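You operate a simulated robot arm through the tools that you are given. There is no shell and no other tool. Be economical: measure what you need, move in short steps, check, and stop when the job is done.

Carry out the task below with a simulated robot arm. There is one attempt and no reset: what you move stays moved.

TASK
On the wooden table, set the purple pot inside the orange one.
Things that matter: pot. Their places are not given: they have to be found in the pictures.

It is judged by the outcome, as a careful person would: the job done as asked, and still so three seconds after it is handed in. It fails if anything else is knocked over, pushed out of place, dropped, spilled or broken.

THE ROBOT
A 6-joint arm with a two-finger parallel gripper, fixed in place. Base frame: the origin is at the foot of the arm, x ahead of it, y to its left, z up; the work surface is at about z = 80. Lengths are in cm, angles in degrees, forces in N, time in s.
With the tool pointing down near the work surface it reaches from about 26 to 68 cm from the base axis. Its first joint turns from -66.0 to 66.0 degrees. Payload 2.9 kg.
Tool frame: the origin (TCP) lies between the finger pads and is the grasp point; the fingertips stand 3 cm ahead of it; z points along the fingers, y is the line along which they close. The gripper opens to 11 cm. The fingers are 2 cm wide and 1 cm thick; the gripper's body (4.8 by 11.2 cm) begins 5.5 cm behind the TCP.
Orientation is that of the tool frame in the base frame, as a unit quaternion [w, x, y, z]. With the fingers straight down and closing along the base's y, the tool's x points along the base's -x, its y along +y and its z along -z.

THE INTERFACE
- The arm moves only by the tool apply_moves. Its argument "rows" is a list that holds one entry, the list of rows, each a list of 7 numbers: the opening, from 0 (shut) to 1 (fully open), then the shift along the tool's x, y, z in cm, then the turn, a rotation vector about the tool's x, y, z in degrees. In form: [[[hand, dx, dy, dz, rx, ry, rz], ...]]. A call has 1 to 8 rows; each row shifts and turns the commanded pose from where the row before left it, along the tool's axes as they then stand. A row lasts 0.2 s, in which the tool goes at most 5 cm and 8.6 degrees; a call with a longer step from one row to the next is refused whole, and so is a gripper value outside its range. A pose out of reach is approached as far as the arm can. The call stops where the force on the tool passes 40 N (or 10 N more than at its start, if that is more) or the arm is blocked; 0.2 s more then pass. The fingers move at their own pace (about 10.8 cm/s each) and stop on an object; they squeeze with about 25 N. The grip force told is the motor's: it shows also when the fingers shut on nothing. Time passes only in rows, and 0.2 s behind the last, so rows that do not move let the fingers close. It gives the time, the measured TCP pose, the force on the tool (base axes), the opening and the grip force at its end, in the units of the frame above (readings bear some noise), and new pictures: "show" is both (left out), scene, wrist or none.
- Cameras (640 x 400 px; columns grow to the right, rows downward): "scene" is fixed at [7.78, 42.86, 139.8]; the picture's right is [-0.78, -0.63, 0.00], its down [-0.28, 0.34, -0.90] and it looks along [0.57, -0.70, -0.44] (base axes); focal length 346 px, centre (320, 200). "wrist" rides on the gripper at [-3.6, 0, -5.7] in the tool frame; the picture's right is [0.00, -1.00, 0.00], its down [0.97, 0.00, -0.24] and it looks along [0.24, 0.00, 0.97] (tool axes); focal length 218 px, centre (320, 200).
- probe_pixels(camera, pixels): for up to 12 pixels [column, row] of the newest picture of that camera ("zoom" is the newest enlarged one), the place [x, y, z] in the base frame of the surface seen there, good to about 0.3 cm. No time passes.
- zoom(camera, box): a new picture of the part [left, top, right, bottom] of that camera's present view, enlarged. No time passes.
- sign_off(): hands the job in; it is judged then, once.

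Work in short steps. Measure before you move; look again where a grasp or a placing could have gone wrong, and mend it. You have 60 turns and 100 pictures in all, the two below and enlarged ones among them. Open the gripper and draw the arm clear of the work before you hand the job in, unless the task says otherwise; then end with one line.

The tools are called after ">>>" as name(argument=value, ...) on one line, values as JSON. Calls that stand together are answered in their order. apply_moves: Moves the arm, as the interface text tells. Its arguments: {"type":"object","properties":{"rows":{"type":"array","items":{"type":"array","items":{"type":"array","items":{"type":"number"}}}},"show":{"type":"string","enum":["both","scene","wrist","none"]}},"required":["rows"]} The other tools are called the same way: probe_pixels (camera, pixels) gives the place of the surface under pixels of a picture; zoom (camera, box) takes an enlarged picture of a part of a camera's view; sign_off () hands the job in.

At the start:

```text
clock: 0.0
position: [40.76, -8.73, 113.1]
tcp_rot: [-0.001, 0.001, 1.0, 0.0]
ft_force: [-0.3, 0.7, 0.1]
finger_gap: 10.97
gripper_force: 0.1
```

scene: 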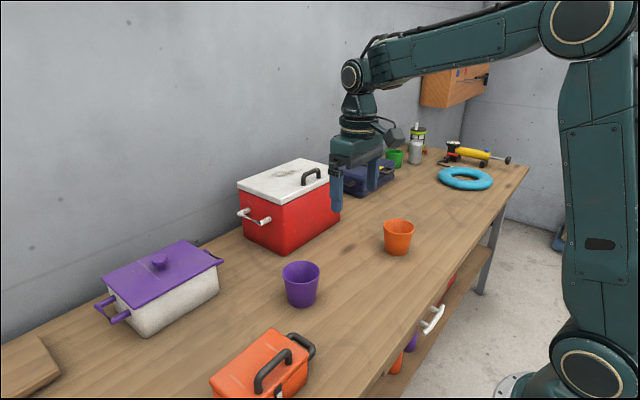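
wrist: 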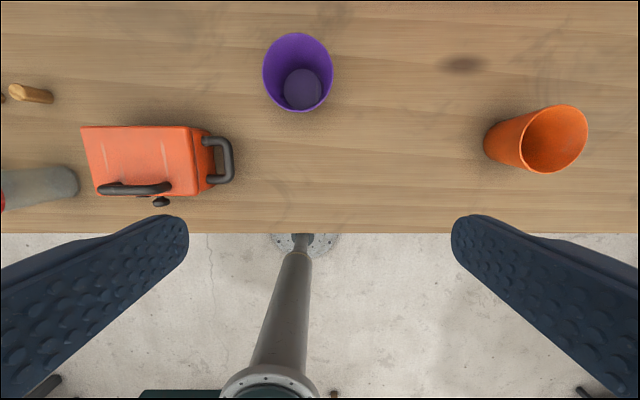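

The purple pot is at about (302,283) and the orange at (398,237) in the scene view. I'll measure rims and bottoms and enlarge both.

>>> probe_pixels(camera="scene", pixels=[[283, 268], [319, 268], [302, 262], [301, 285], [302, 306], [384, 224], [413, 225], [398, 220], [397, 235], [398, 255]])

>>> probe_pixels(camera="wrist", pixels=[[264, 72], [333, 72], [298, 34], [298, 110], [302, 90], [586, 130], [525, 145], [560, 106], [540, 172], [548, 150], [487, 140], [300, 140]])

>>> zoom(camera="scene", box=[260, 200, 440, 313])

```text
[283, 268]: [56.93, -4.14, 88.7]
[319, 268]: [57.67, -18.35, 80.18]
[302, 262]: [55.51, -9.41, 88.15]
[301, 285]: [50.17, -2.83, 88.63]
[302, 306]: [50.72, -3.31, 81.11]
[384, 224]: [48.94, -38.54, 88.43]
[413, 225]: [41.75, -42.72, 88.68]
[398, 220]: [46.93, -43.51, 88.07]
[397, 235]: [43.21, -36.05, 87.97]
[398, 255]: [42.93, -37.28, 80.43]
```

```text
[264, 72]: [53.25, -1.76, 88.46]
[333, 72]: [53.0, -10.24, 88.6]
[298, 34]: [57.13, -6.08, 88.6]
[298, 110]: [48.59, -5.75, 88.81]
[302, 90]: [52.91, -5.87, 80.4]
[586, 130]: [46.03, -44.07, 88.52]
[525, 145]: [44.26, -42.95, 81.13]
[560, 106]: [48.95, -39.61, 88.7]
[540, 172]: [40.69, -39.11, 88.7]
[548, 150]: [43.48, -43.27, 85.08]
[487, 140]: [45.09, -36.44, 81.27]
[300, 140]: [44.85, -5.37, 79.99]
```

```text
3.54 times, centred on (350, 256) of scene
```

zoom: 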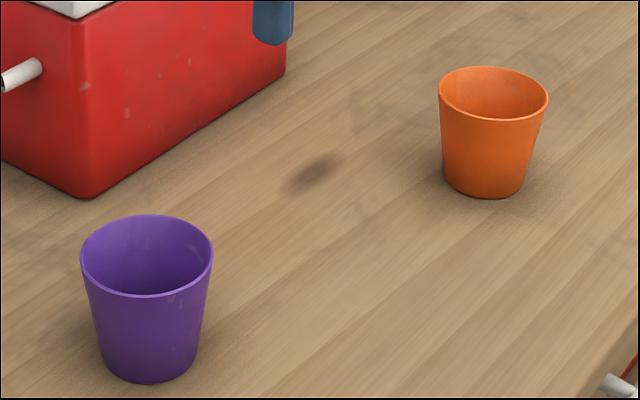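

Purple: centre about (53.0, -6.0), rim z 88.6, diameter 8.5. Orange: centre about (44.8, -40.0), same rim. I move above the purple pot.

>>> apply_moves(rows=[[[1, -3.05, 0.68, 2.9, 0, 0, 0], [1, -3.05, 0.68, 2.9, 0, 0, 0], [1, -3.05, 0.68, 2.9, 0, 0, 0], [1, -3.05, 0.68, 2.9, 0, 0, 0], [1, 0, 0, 0, 0, 0, 0]]])

```text
clock: 1.2
position: [52.82, -6.12, 101.32]
tcp_rot: [0.0, 0.0, 1.0, 0.0]
ft_force: [-0.4, -0.8, 0.2]
finger_gap: 11.0
gripper_force: 0.0
```

scene: 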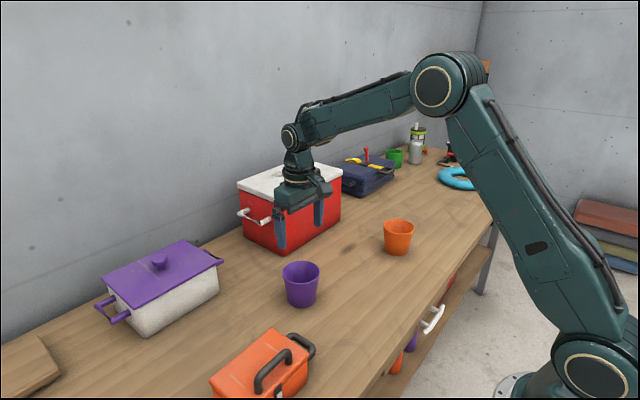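
wrist: 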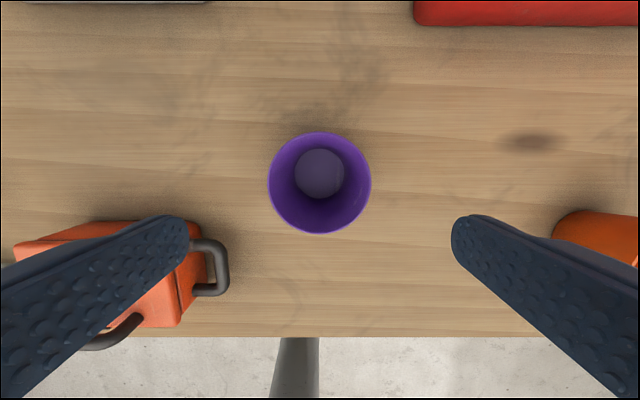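

The purple pot is centred in column at 320. I check the pot's rim and the toolbox handle (225,270) for clearance.

>>> probe_pixels(camera="wrist", pixels=[[269, 183], [370, 183], [320, 133], [320, 232], [222, 262], [205, 245], [100, 224], [320, 172]])

```text
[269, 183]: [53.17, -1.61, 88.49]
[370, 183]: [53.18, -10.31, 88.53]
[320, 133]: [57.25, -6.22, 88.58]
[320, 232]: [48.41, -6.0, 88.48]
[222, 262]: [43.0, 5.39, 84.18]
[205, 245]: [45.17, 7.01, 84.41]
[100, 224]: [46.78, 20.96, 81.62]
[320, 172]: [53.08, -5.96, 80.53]
```

Centre (52.85, -6.0), well clear of the toolbox. I descend so that the fingertips overlap the rim by about 2 cm.

>>> apply_moves(rows=[[[1, 0, 0.1, 3.9, 0, 0, 0], [1, 0, 0, 3.9, 0, 0, 0], [1, 0, 0, 2.8, 0, 0, 0], [1, 0, 0, 1.1, 0, 0, 0], [1, 0, 0, 0, 0, 0, 0]]])

>>> apply_moves(rows=[[[0.7, 0, 0, 0, 0, 0, 0], [0.5, 0, 0, 0, 0, 0, 0], [0.5, 0, 0, 0, 0, 0, 0], [0.5, 0, 0, 0, 0, 0, 0]]])

```text
clock: 2.4
position: [52.72, -5.86, 89.67]
tcp_rot: [0.0, 0.0, 1.0, 0.0]
ft_force: [-0.8, 0.9, 0.0]
finger_gap: 11.01
gripper_force: 0.0
```

scene: 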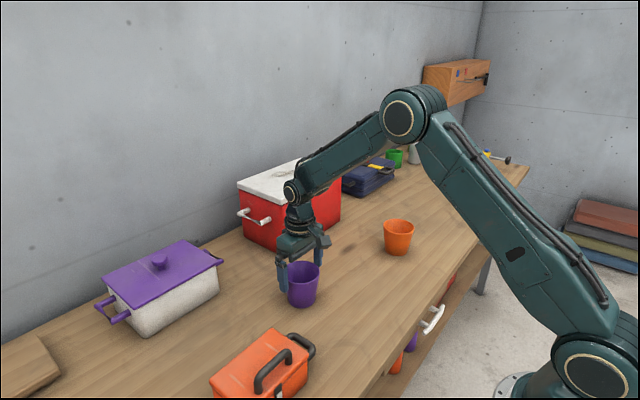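
wrist: 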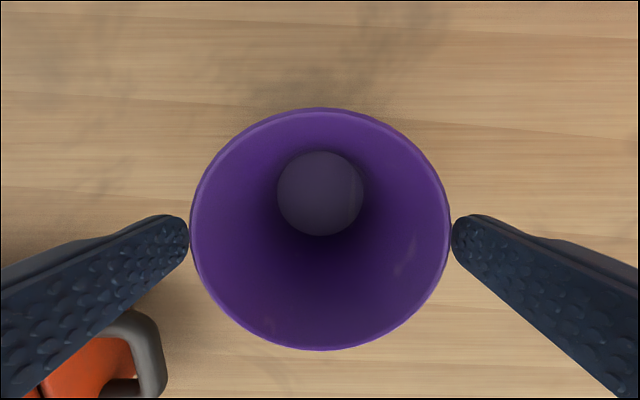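

```text
clock: 3.4
position: [52.89, -5.83, 89.61]
tcp_rot: [0.0, 0.0, 1.0, 0.0]
ft_force: [0.0, 0.7, 0.1]
finger_gap: 8.59
gripper_force: 25.3
```

scene: 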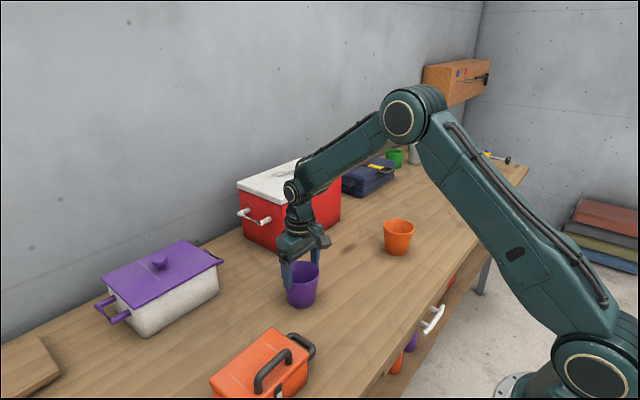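
wrist: 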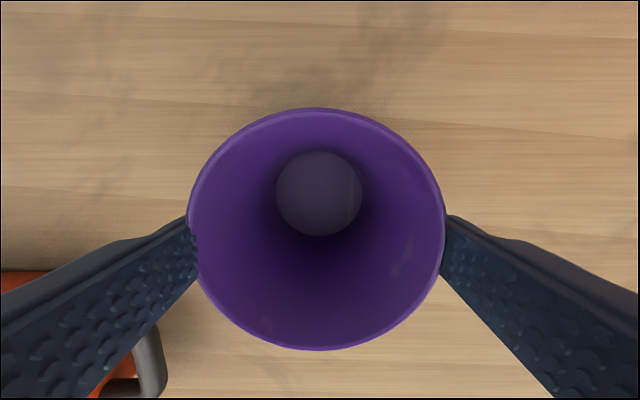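

The fingers hold the pot (gap 8.59, 25 N). I lift slowly by 14 cm and look.

>>> apply_moves(rows=[[[0.5, 0, 0, -1, 0, 0, 0], [0.5, 0, 0, -2, 0, 0, 0], [0.5, 0, 0, -3, 0, 0, 0], [0.5, 0, 0, -3, 0, 0, 0], [0.5, 0, 0, -3, 0, 0, 0], [0.5, 0, 0, -2, 0, 0, 0], [0.5, 0, 0, 0, 0, 0, 0]]])

```text
clock: 5.0
position: [53.02, -5.87, 103.63]
tcp_rot: [0.0, 0.0, 1.0, 0.0]
ft_force: [-0.3, -0.4, -1.5]
finger_gap: 8.61
gripper_force: 25.3
```

scene: 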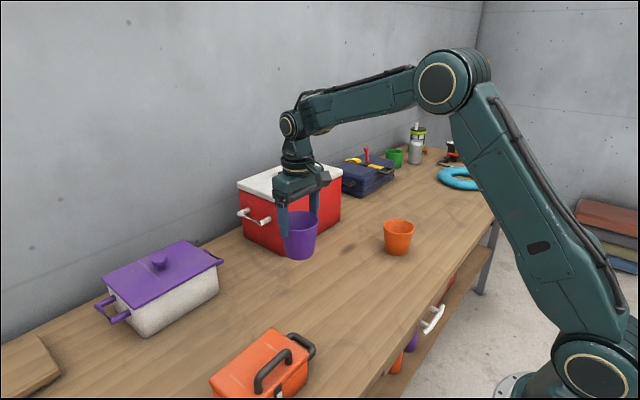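
wrist: 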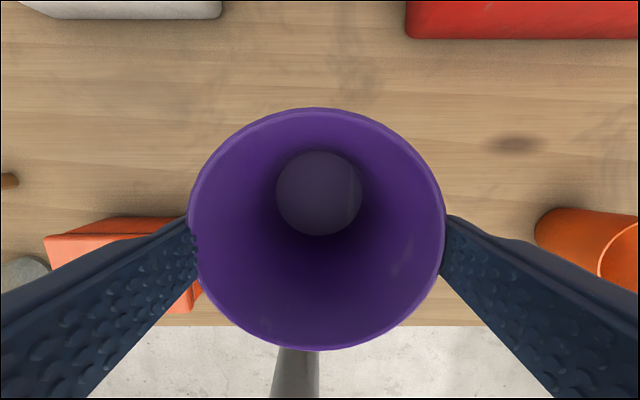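

The pot hangs straight. I carry it toward the orange pot at (44.8, -40.0), stopping short of lowering.

>>> apply_moves(rows=[[[0.5, 0.6, -2.4, 0, 0, 0, 0], [0.5, 1.1, -4.7, 0, 0, 0, 0], [0.5, 1.1, -4.7, 0, 0, 0, 0], [0.5, 1.1, -4.7, 0, 0, 0, 0], [0.5, 1.1, -4.7, 0, 0, 0, 0], [0.5, 1.1, -4.7, 0, 0, 0, 0], [0.5, 1.1, -4.7, 0, 0, 0, 0], [0.5, 0.8, -2.5, 0, 0, 0, 0]]], show="none")

>>> apply_moves(rows=[[[0.5, 0.2, -1.0, 0, 0, 0, 0], [0.5, 0, 0, 0, 0, 0, 0], [0.5, 0, 0, 0, 0, 0, 0]]])

```text
clock: 6.8
position: [45.01, -39.09, 103.57]
tcp_rot: [0.0, 0.001, 1.0, 0.001]
ft_force: [0.9, -1.0, -0.2]
finger_gap: 8.57
gripper_force: 25.1
```

```text
clock: 7.6
position: [44.83, -40.16, 103.58]
tcp_rot: [0.001, 0.0, 1.0, 0.0]
ft_force: [0.6, -0.7, -1.0]
finger_gap: 8.6
gripper_force: 24.8
```

scene: 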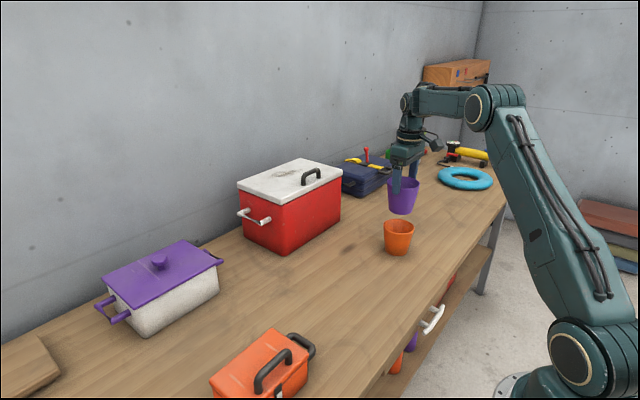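
wrist: 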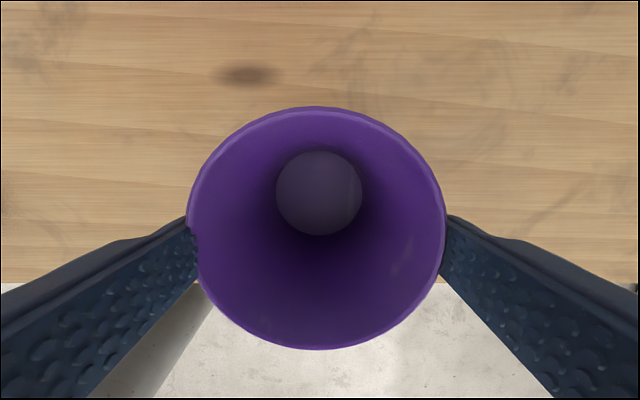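

I measure the purple rim in the hand (wrist view) and the orange rim in an enlarged scene view.

>>> probe_pixels(camera="wrist", pixels=[[318, 109], [318, 347], [212, 155], [418, 155], [212, 300], [425, 300], [319, 195]])

>>> zoom(camera="scene", box=[340, 165, 468, 265])

```text
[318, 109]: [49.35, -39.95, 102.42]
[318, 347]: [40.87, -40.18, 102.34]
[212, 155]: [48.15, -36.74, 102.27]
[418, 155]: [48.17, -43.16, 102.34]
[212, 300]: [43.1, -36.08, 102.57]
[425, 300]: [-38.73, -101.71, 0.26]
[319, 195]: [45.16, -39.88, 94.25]
```

```text
4.00 times, centred on (404, 215) of scene
```

zoom: 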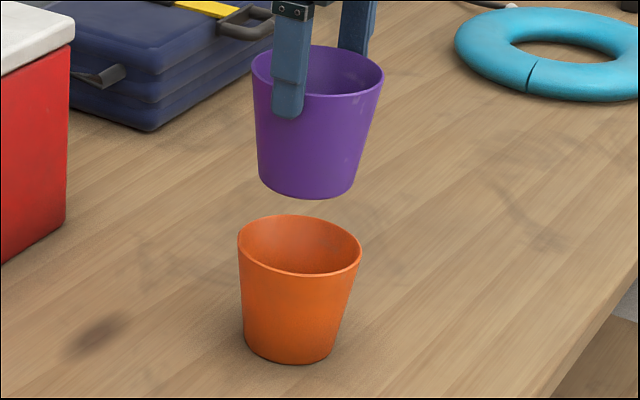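

>>> probe_pixels(camera="zoom", pixels=[[239, 243], [359, 252], [275, 272], [300, 276], [335, 269], [300, 217], [255, 264], [340, 229]])

```text
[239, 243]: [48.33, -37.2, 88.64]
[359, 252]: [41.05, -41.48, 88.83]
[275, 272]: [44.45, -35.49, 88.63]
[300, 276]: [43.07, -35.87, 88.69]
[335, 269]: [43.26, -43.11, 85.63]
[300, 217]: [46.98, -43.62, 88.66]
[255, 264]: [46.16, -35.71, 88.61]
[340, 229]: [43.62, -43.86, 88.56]
```

The purple pot's centre is (45.1, -40.0) and the orange rim's is about (44.8, -39.75). I shift slightly and lower until the bottom is just inside the orange rim.

>>> apply_moves(rows=[[[0.5, 0.25, 0.25, 0, 0, 0, 0], [0.5, 0, 0, 2, 0, 0, 0], [0.5, 0, 0, 2, 0, 0, 0], [0.5, 0, 0, 1.5, 0, 0, 0], [0.5, 0, 0, 0.8, 0, 0, 0], [0.5, 0, 0, 0, 0, 0, 0]]], show="none")

>>> zoom(camera="scene", box=[324, 165, 484, 265])

```text
clock: 9.0
position: [44.42, -39.61, 97.44]
tcp_rot: [0.0, 0.0, 1.0, 0.0]
ft_force: [0.6, -0.7, -0.5]
finger_gap: 8.59
gripper_force: 25.4
```

```text
4.00 times, centred on (404, 215) of scene
```

zoom: 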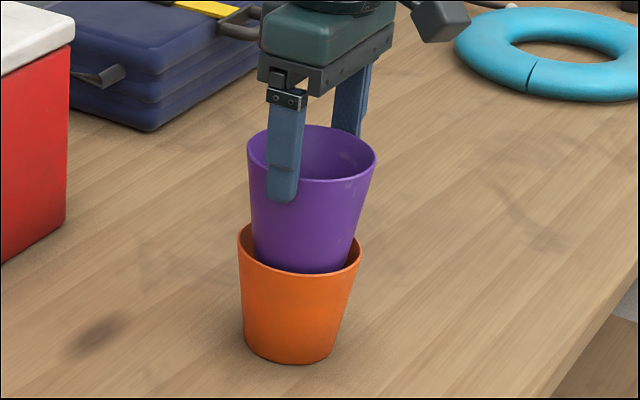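

The bottom is inside, with a gap all round. I lower slowly to about TCP z 92.6, keeping the fingertips above the orange rim and watching the force.

>>> apply_moves(rows=[[[0.5, 0, 0, 1, 0, 0, 0], [0.5, 0, 0, 1, 0, 0, 0], [0.5, 0, 0, 1, 0, 0, 0], [0.5, 0, 0, 0.8, 0, 0, 0], [0.5, 0, 0, 0, 0, 0, 0]]], show="none")

>>> zoom(camera="scene", box=[324, 165, 484, 265])

```text
clock: 10.2
position: [44.5, -39.94, 93.79]
tcp_rot: [0.001, 0.0, 1.0, -0.001]
ft_force: [0.4, 0.1, -0.6]
finger_gap: 8.61
gripper_force: 25.1
```

```text
4.00 times, centred on (404, 215) of scene
```

zoom: 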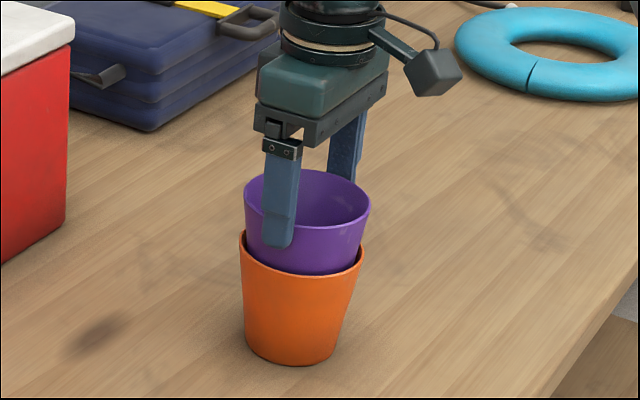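

No notable force yet; 1.3 cm more in small steps.

>>> apply_moves(rows=[[[0.5, 0, 0, 0.5, 0, 0, 0], [0.5, 0, 0, 0.4, 0, 0, 0], [0.5, 0, 0, 0.4, 0, 0, 0], [0.5, 0, 0, 0, 0, 0, 0]]], show="wrist")

>>> zoom(camera="scene", box=[324, 165, 484, 265])

```text
clock: 11.2
position: [44.5, -39.98, 92.69]
tcp_rot: [0.002, 0.0, 1.0, -0.001]
ft_force: [2.1, -4.2, 21.4]
finger_gap: 8.61
gripper_force: 24.8
```

wrist: 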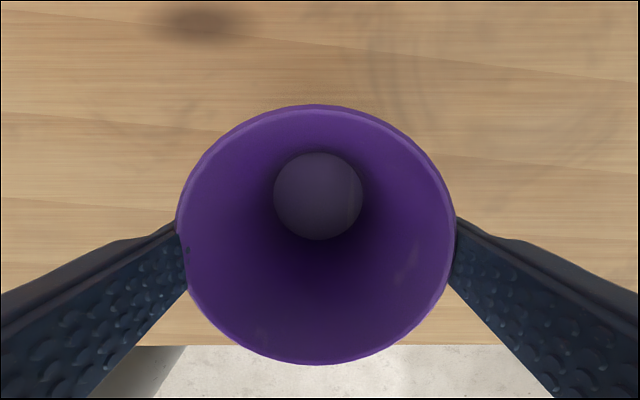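

```text
4.00 times, centred on (404, 215) of scene
```

zoom: 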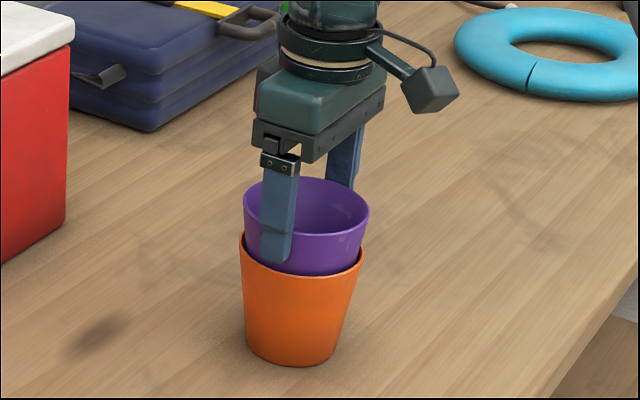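

The pot has seated (21 N up). I ease off a little, then open.

>>> apply_moves(rows=[[[0.5, 0, 0, -0.3, 0, 0, 0], [0.85, 0, 0, 0, 0, 0, 0], [1, 0, 0, 0, 0, 0, 0], [1, 0, 0, 0, 0, 0, 0]]], show="wrist")

>>> zoom(camera="scene", box=[324, 165, 484, 265])

```text
clock: 12.2
position: [44.39, -39.74, 92.67]
tcp_rot: [0.0, -0.001, 1.0, 0.0]
ft_force: [-0.5, 0.4, 1.0]
finger_gap: 11.01
gripper_force: 0.0
```

wrist: 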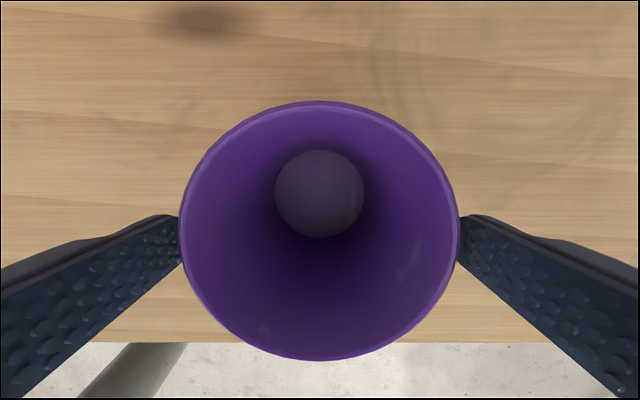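

```text
4.00 times, centred on (404, 215) of scene
```

zoom: 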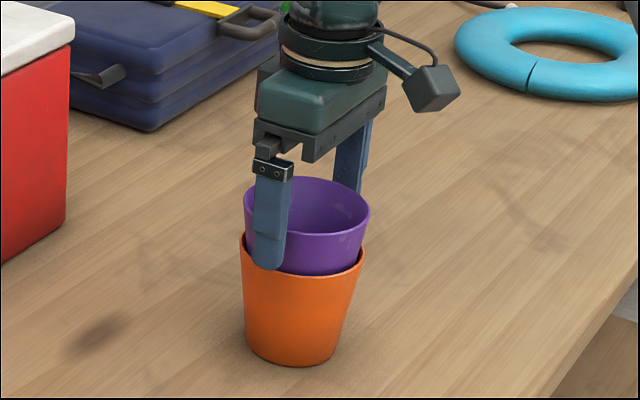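

Released and level-looking. I raise the arm straight up and check.

>>> apply_moves(rows=[[[1, 0, 0, -1.5, 0, 0, 0], [1, 0, 0, -3, 0, 0, 0], [1, 0, 0, -4, 0, 0, 0], [1, 0, 0, -4, 0, 0, 0], [1, 0, 0, -3, 0, 0, 0], [1, 0, 0, 0, 0, 0, 0]]])

>>> zoom(camera="scene", box=[324, 165, 484, 265])

>>> probe_pixels(camera="zoom", pixels=[[245, 205], [367, 213], [305, 236], [307, 179], [300, 281], [241, 245]])

```text
clock: 13.6
position: [44.37, -39.58, 107.98]
tcp_rot: [0.0, 0.0, 1.0, 0.0]
ft_force: [0.5, 0.2, 0.4]
finger_gap: 10.98
gripper_force: 0.1
```

scene: 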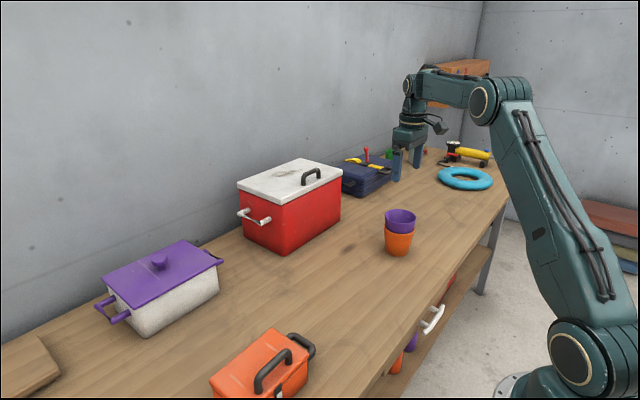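
wrist: 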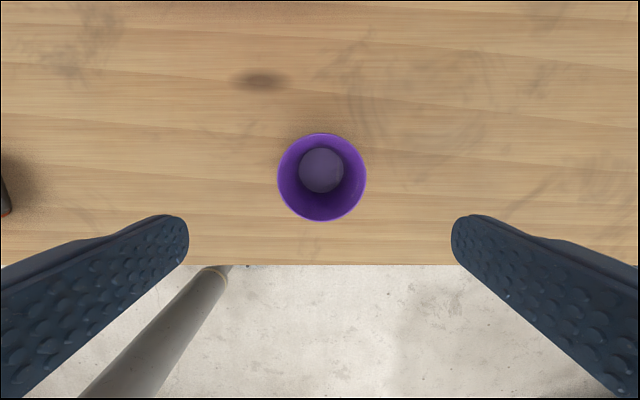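

```text
4.00 times, centred on (404, 215) of scene
```

zoom: 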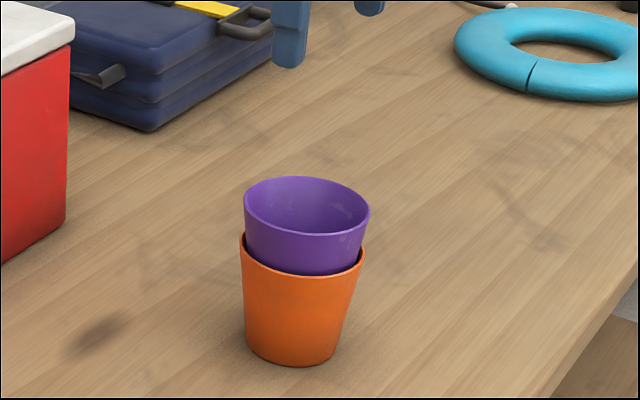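

```text
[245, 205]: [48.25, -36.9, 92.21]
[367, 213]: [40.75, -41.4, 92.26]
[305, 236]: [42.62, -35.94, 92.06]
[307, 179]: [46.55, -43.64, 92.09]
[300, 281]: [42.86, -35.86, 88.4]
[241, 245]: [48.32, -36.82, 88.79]
```

The purple pot stands level inside the orange one: its rim is at z 92.1–92.3 all round, its centre matches the orange pot's, and nothing else has been disturbed. The arm is clear and the gripper open, so I hand in.

>>> sign_off()

```text
The job is handed in.
```

The purple pot now sits level inside the orange one, its rim about 3.4 cm above the orange rim, and the arm is drawn clear with the gripper open.
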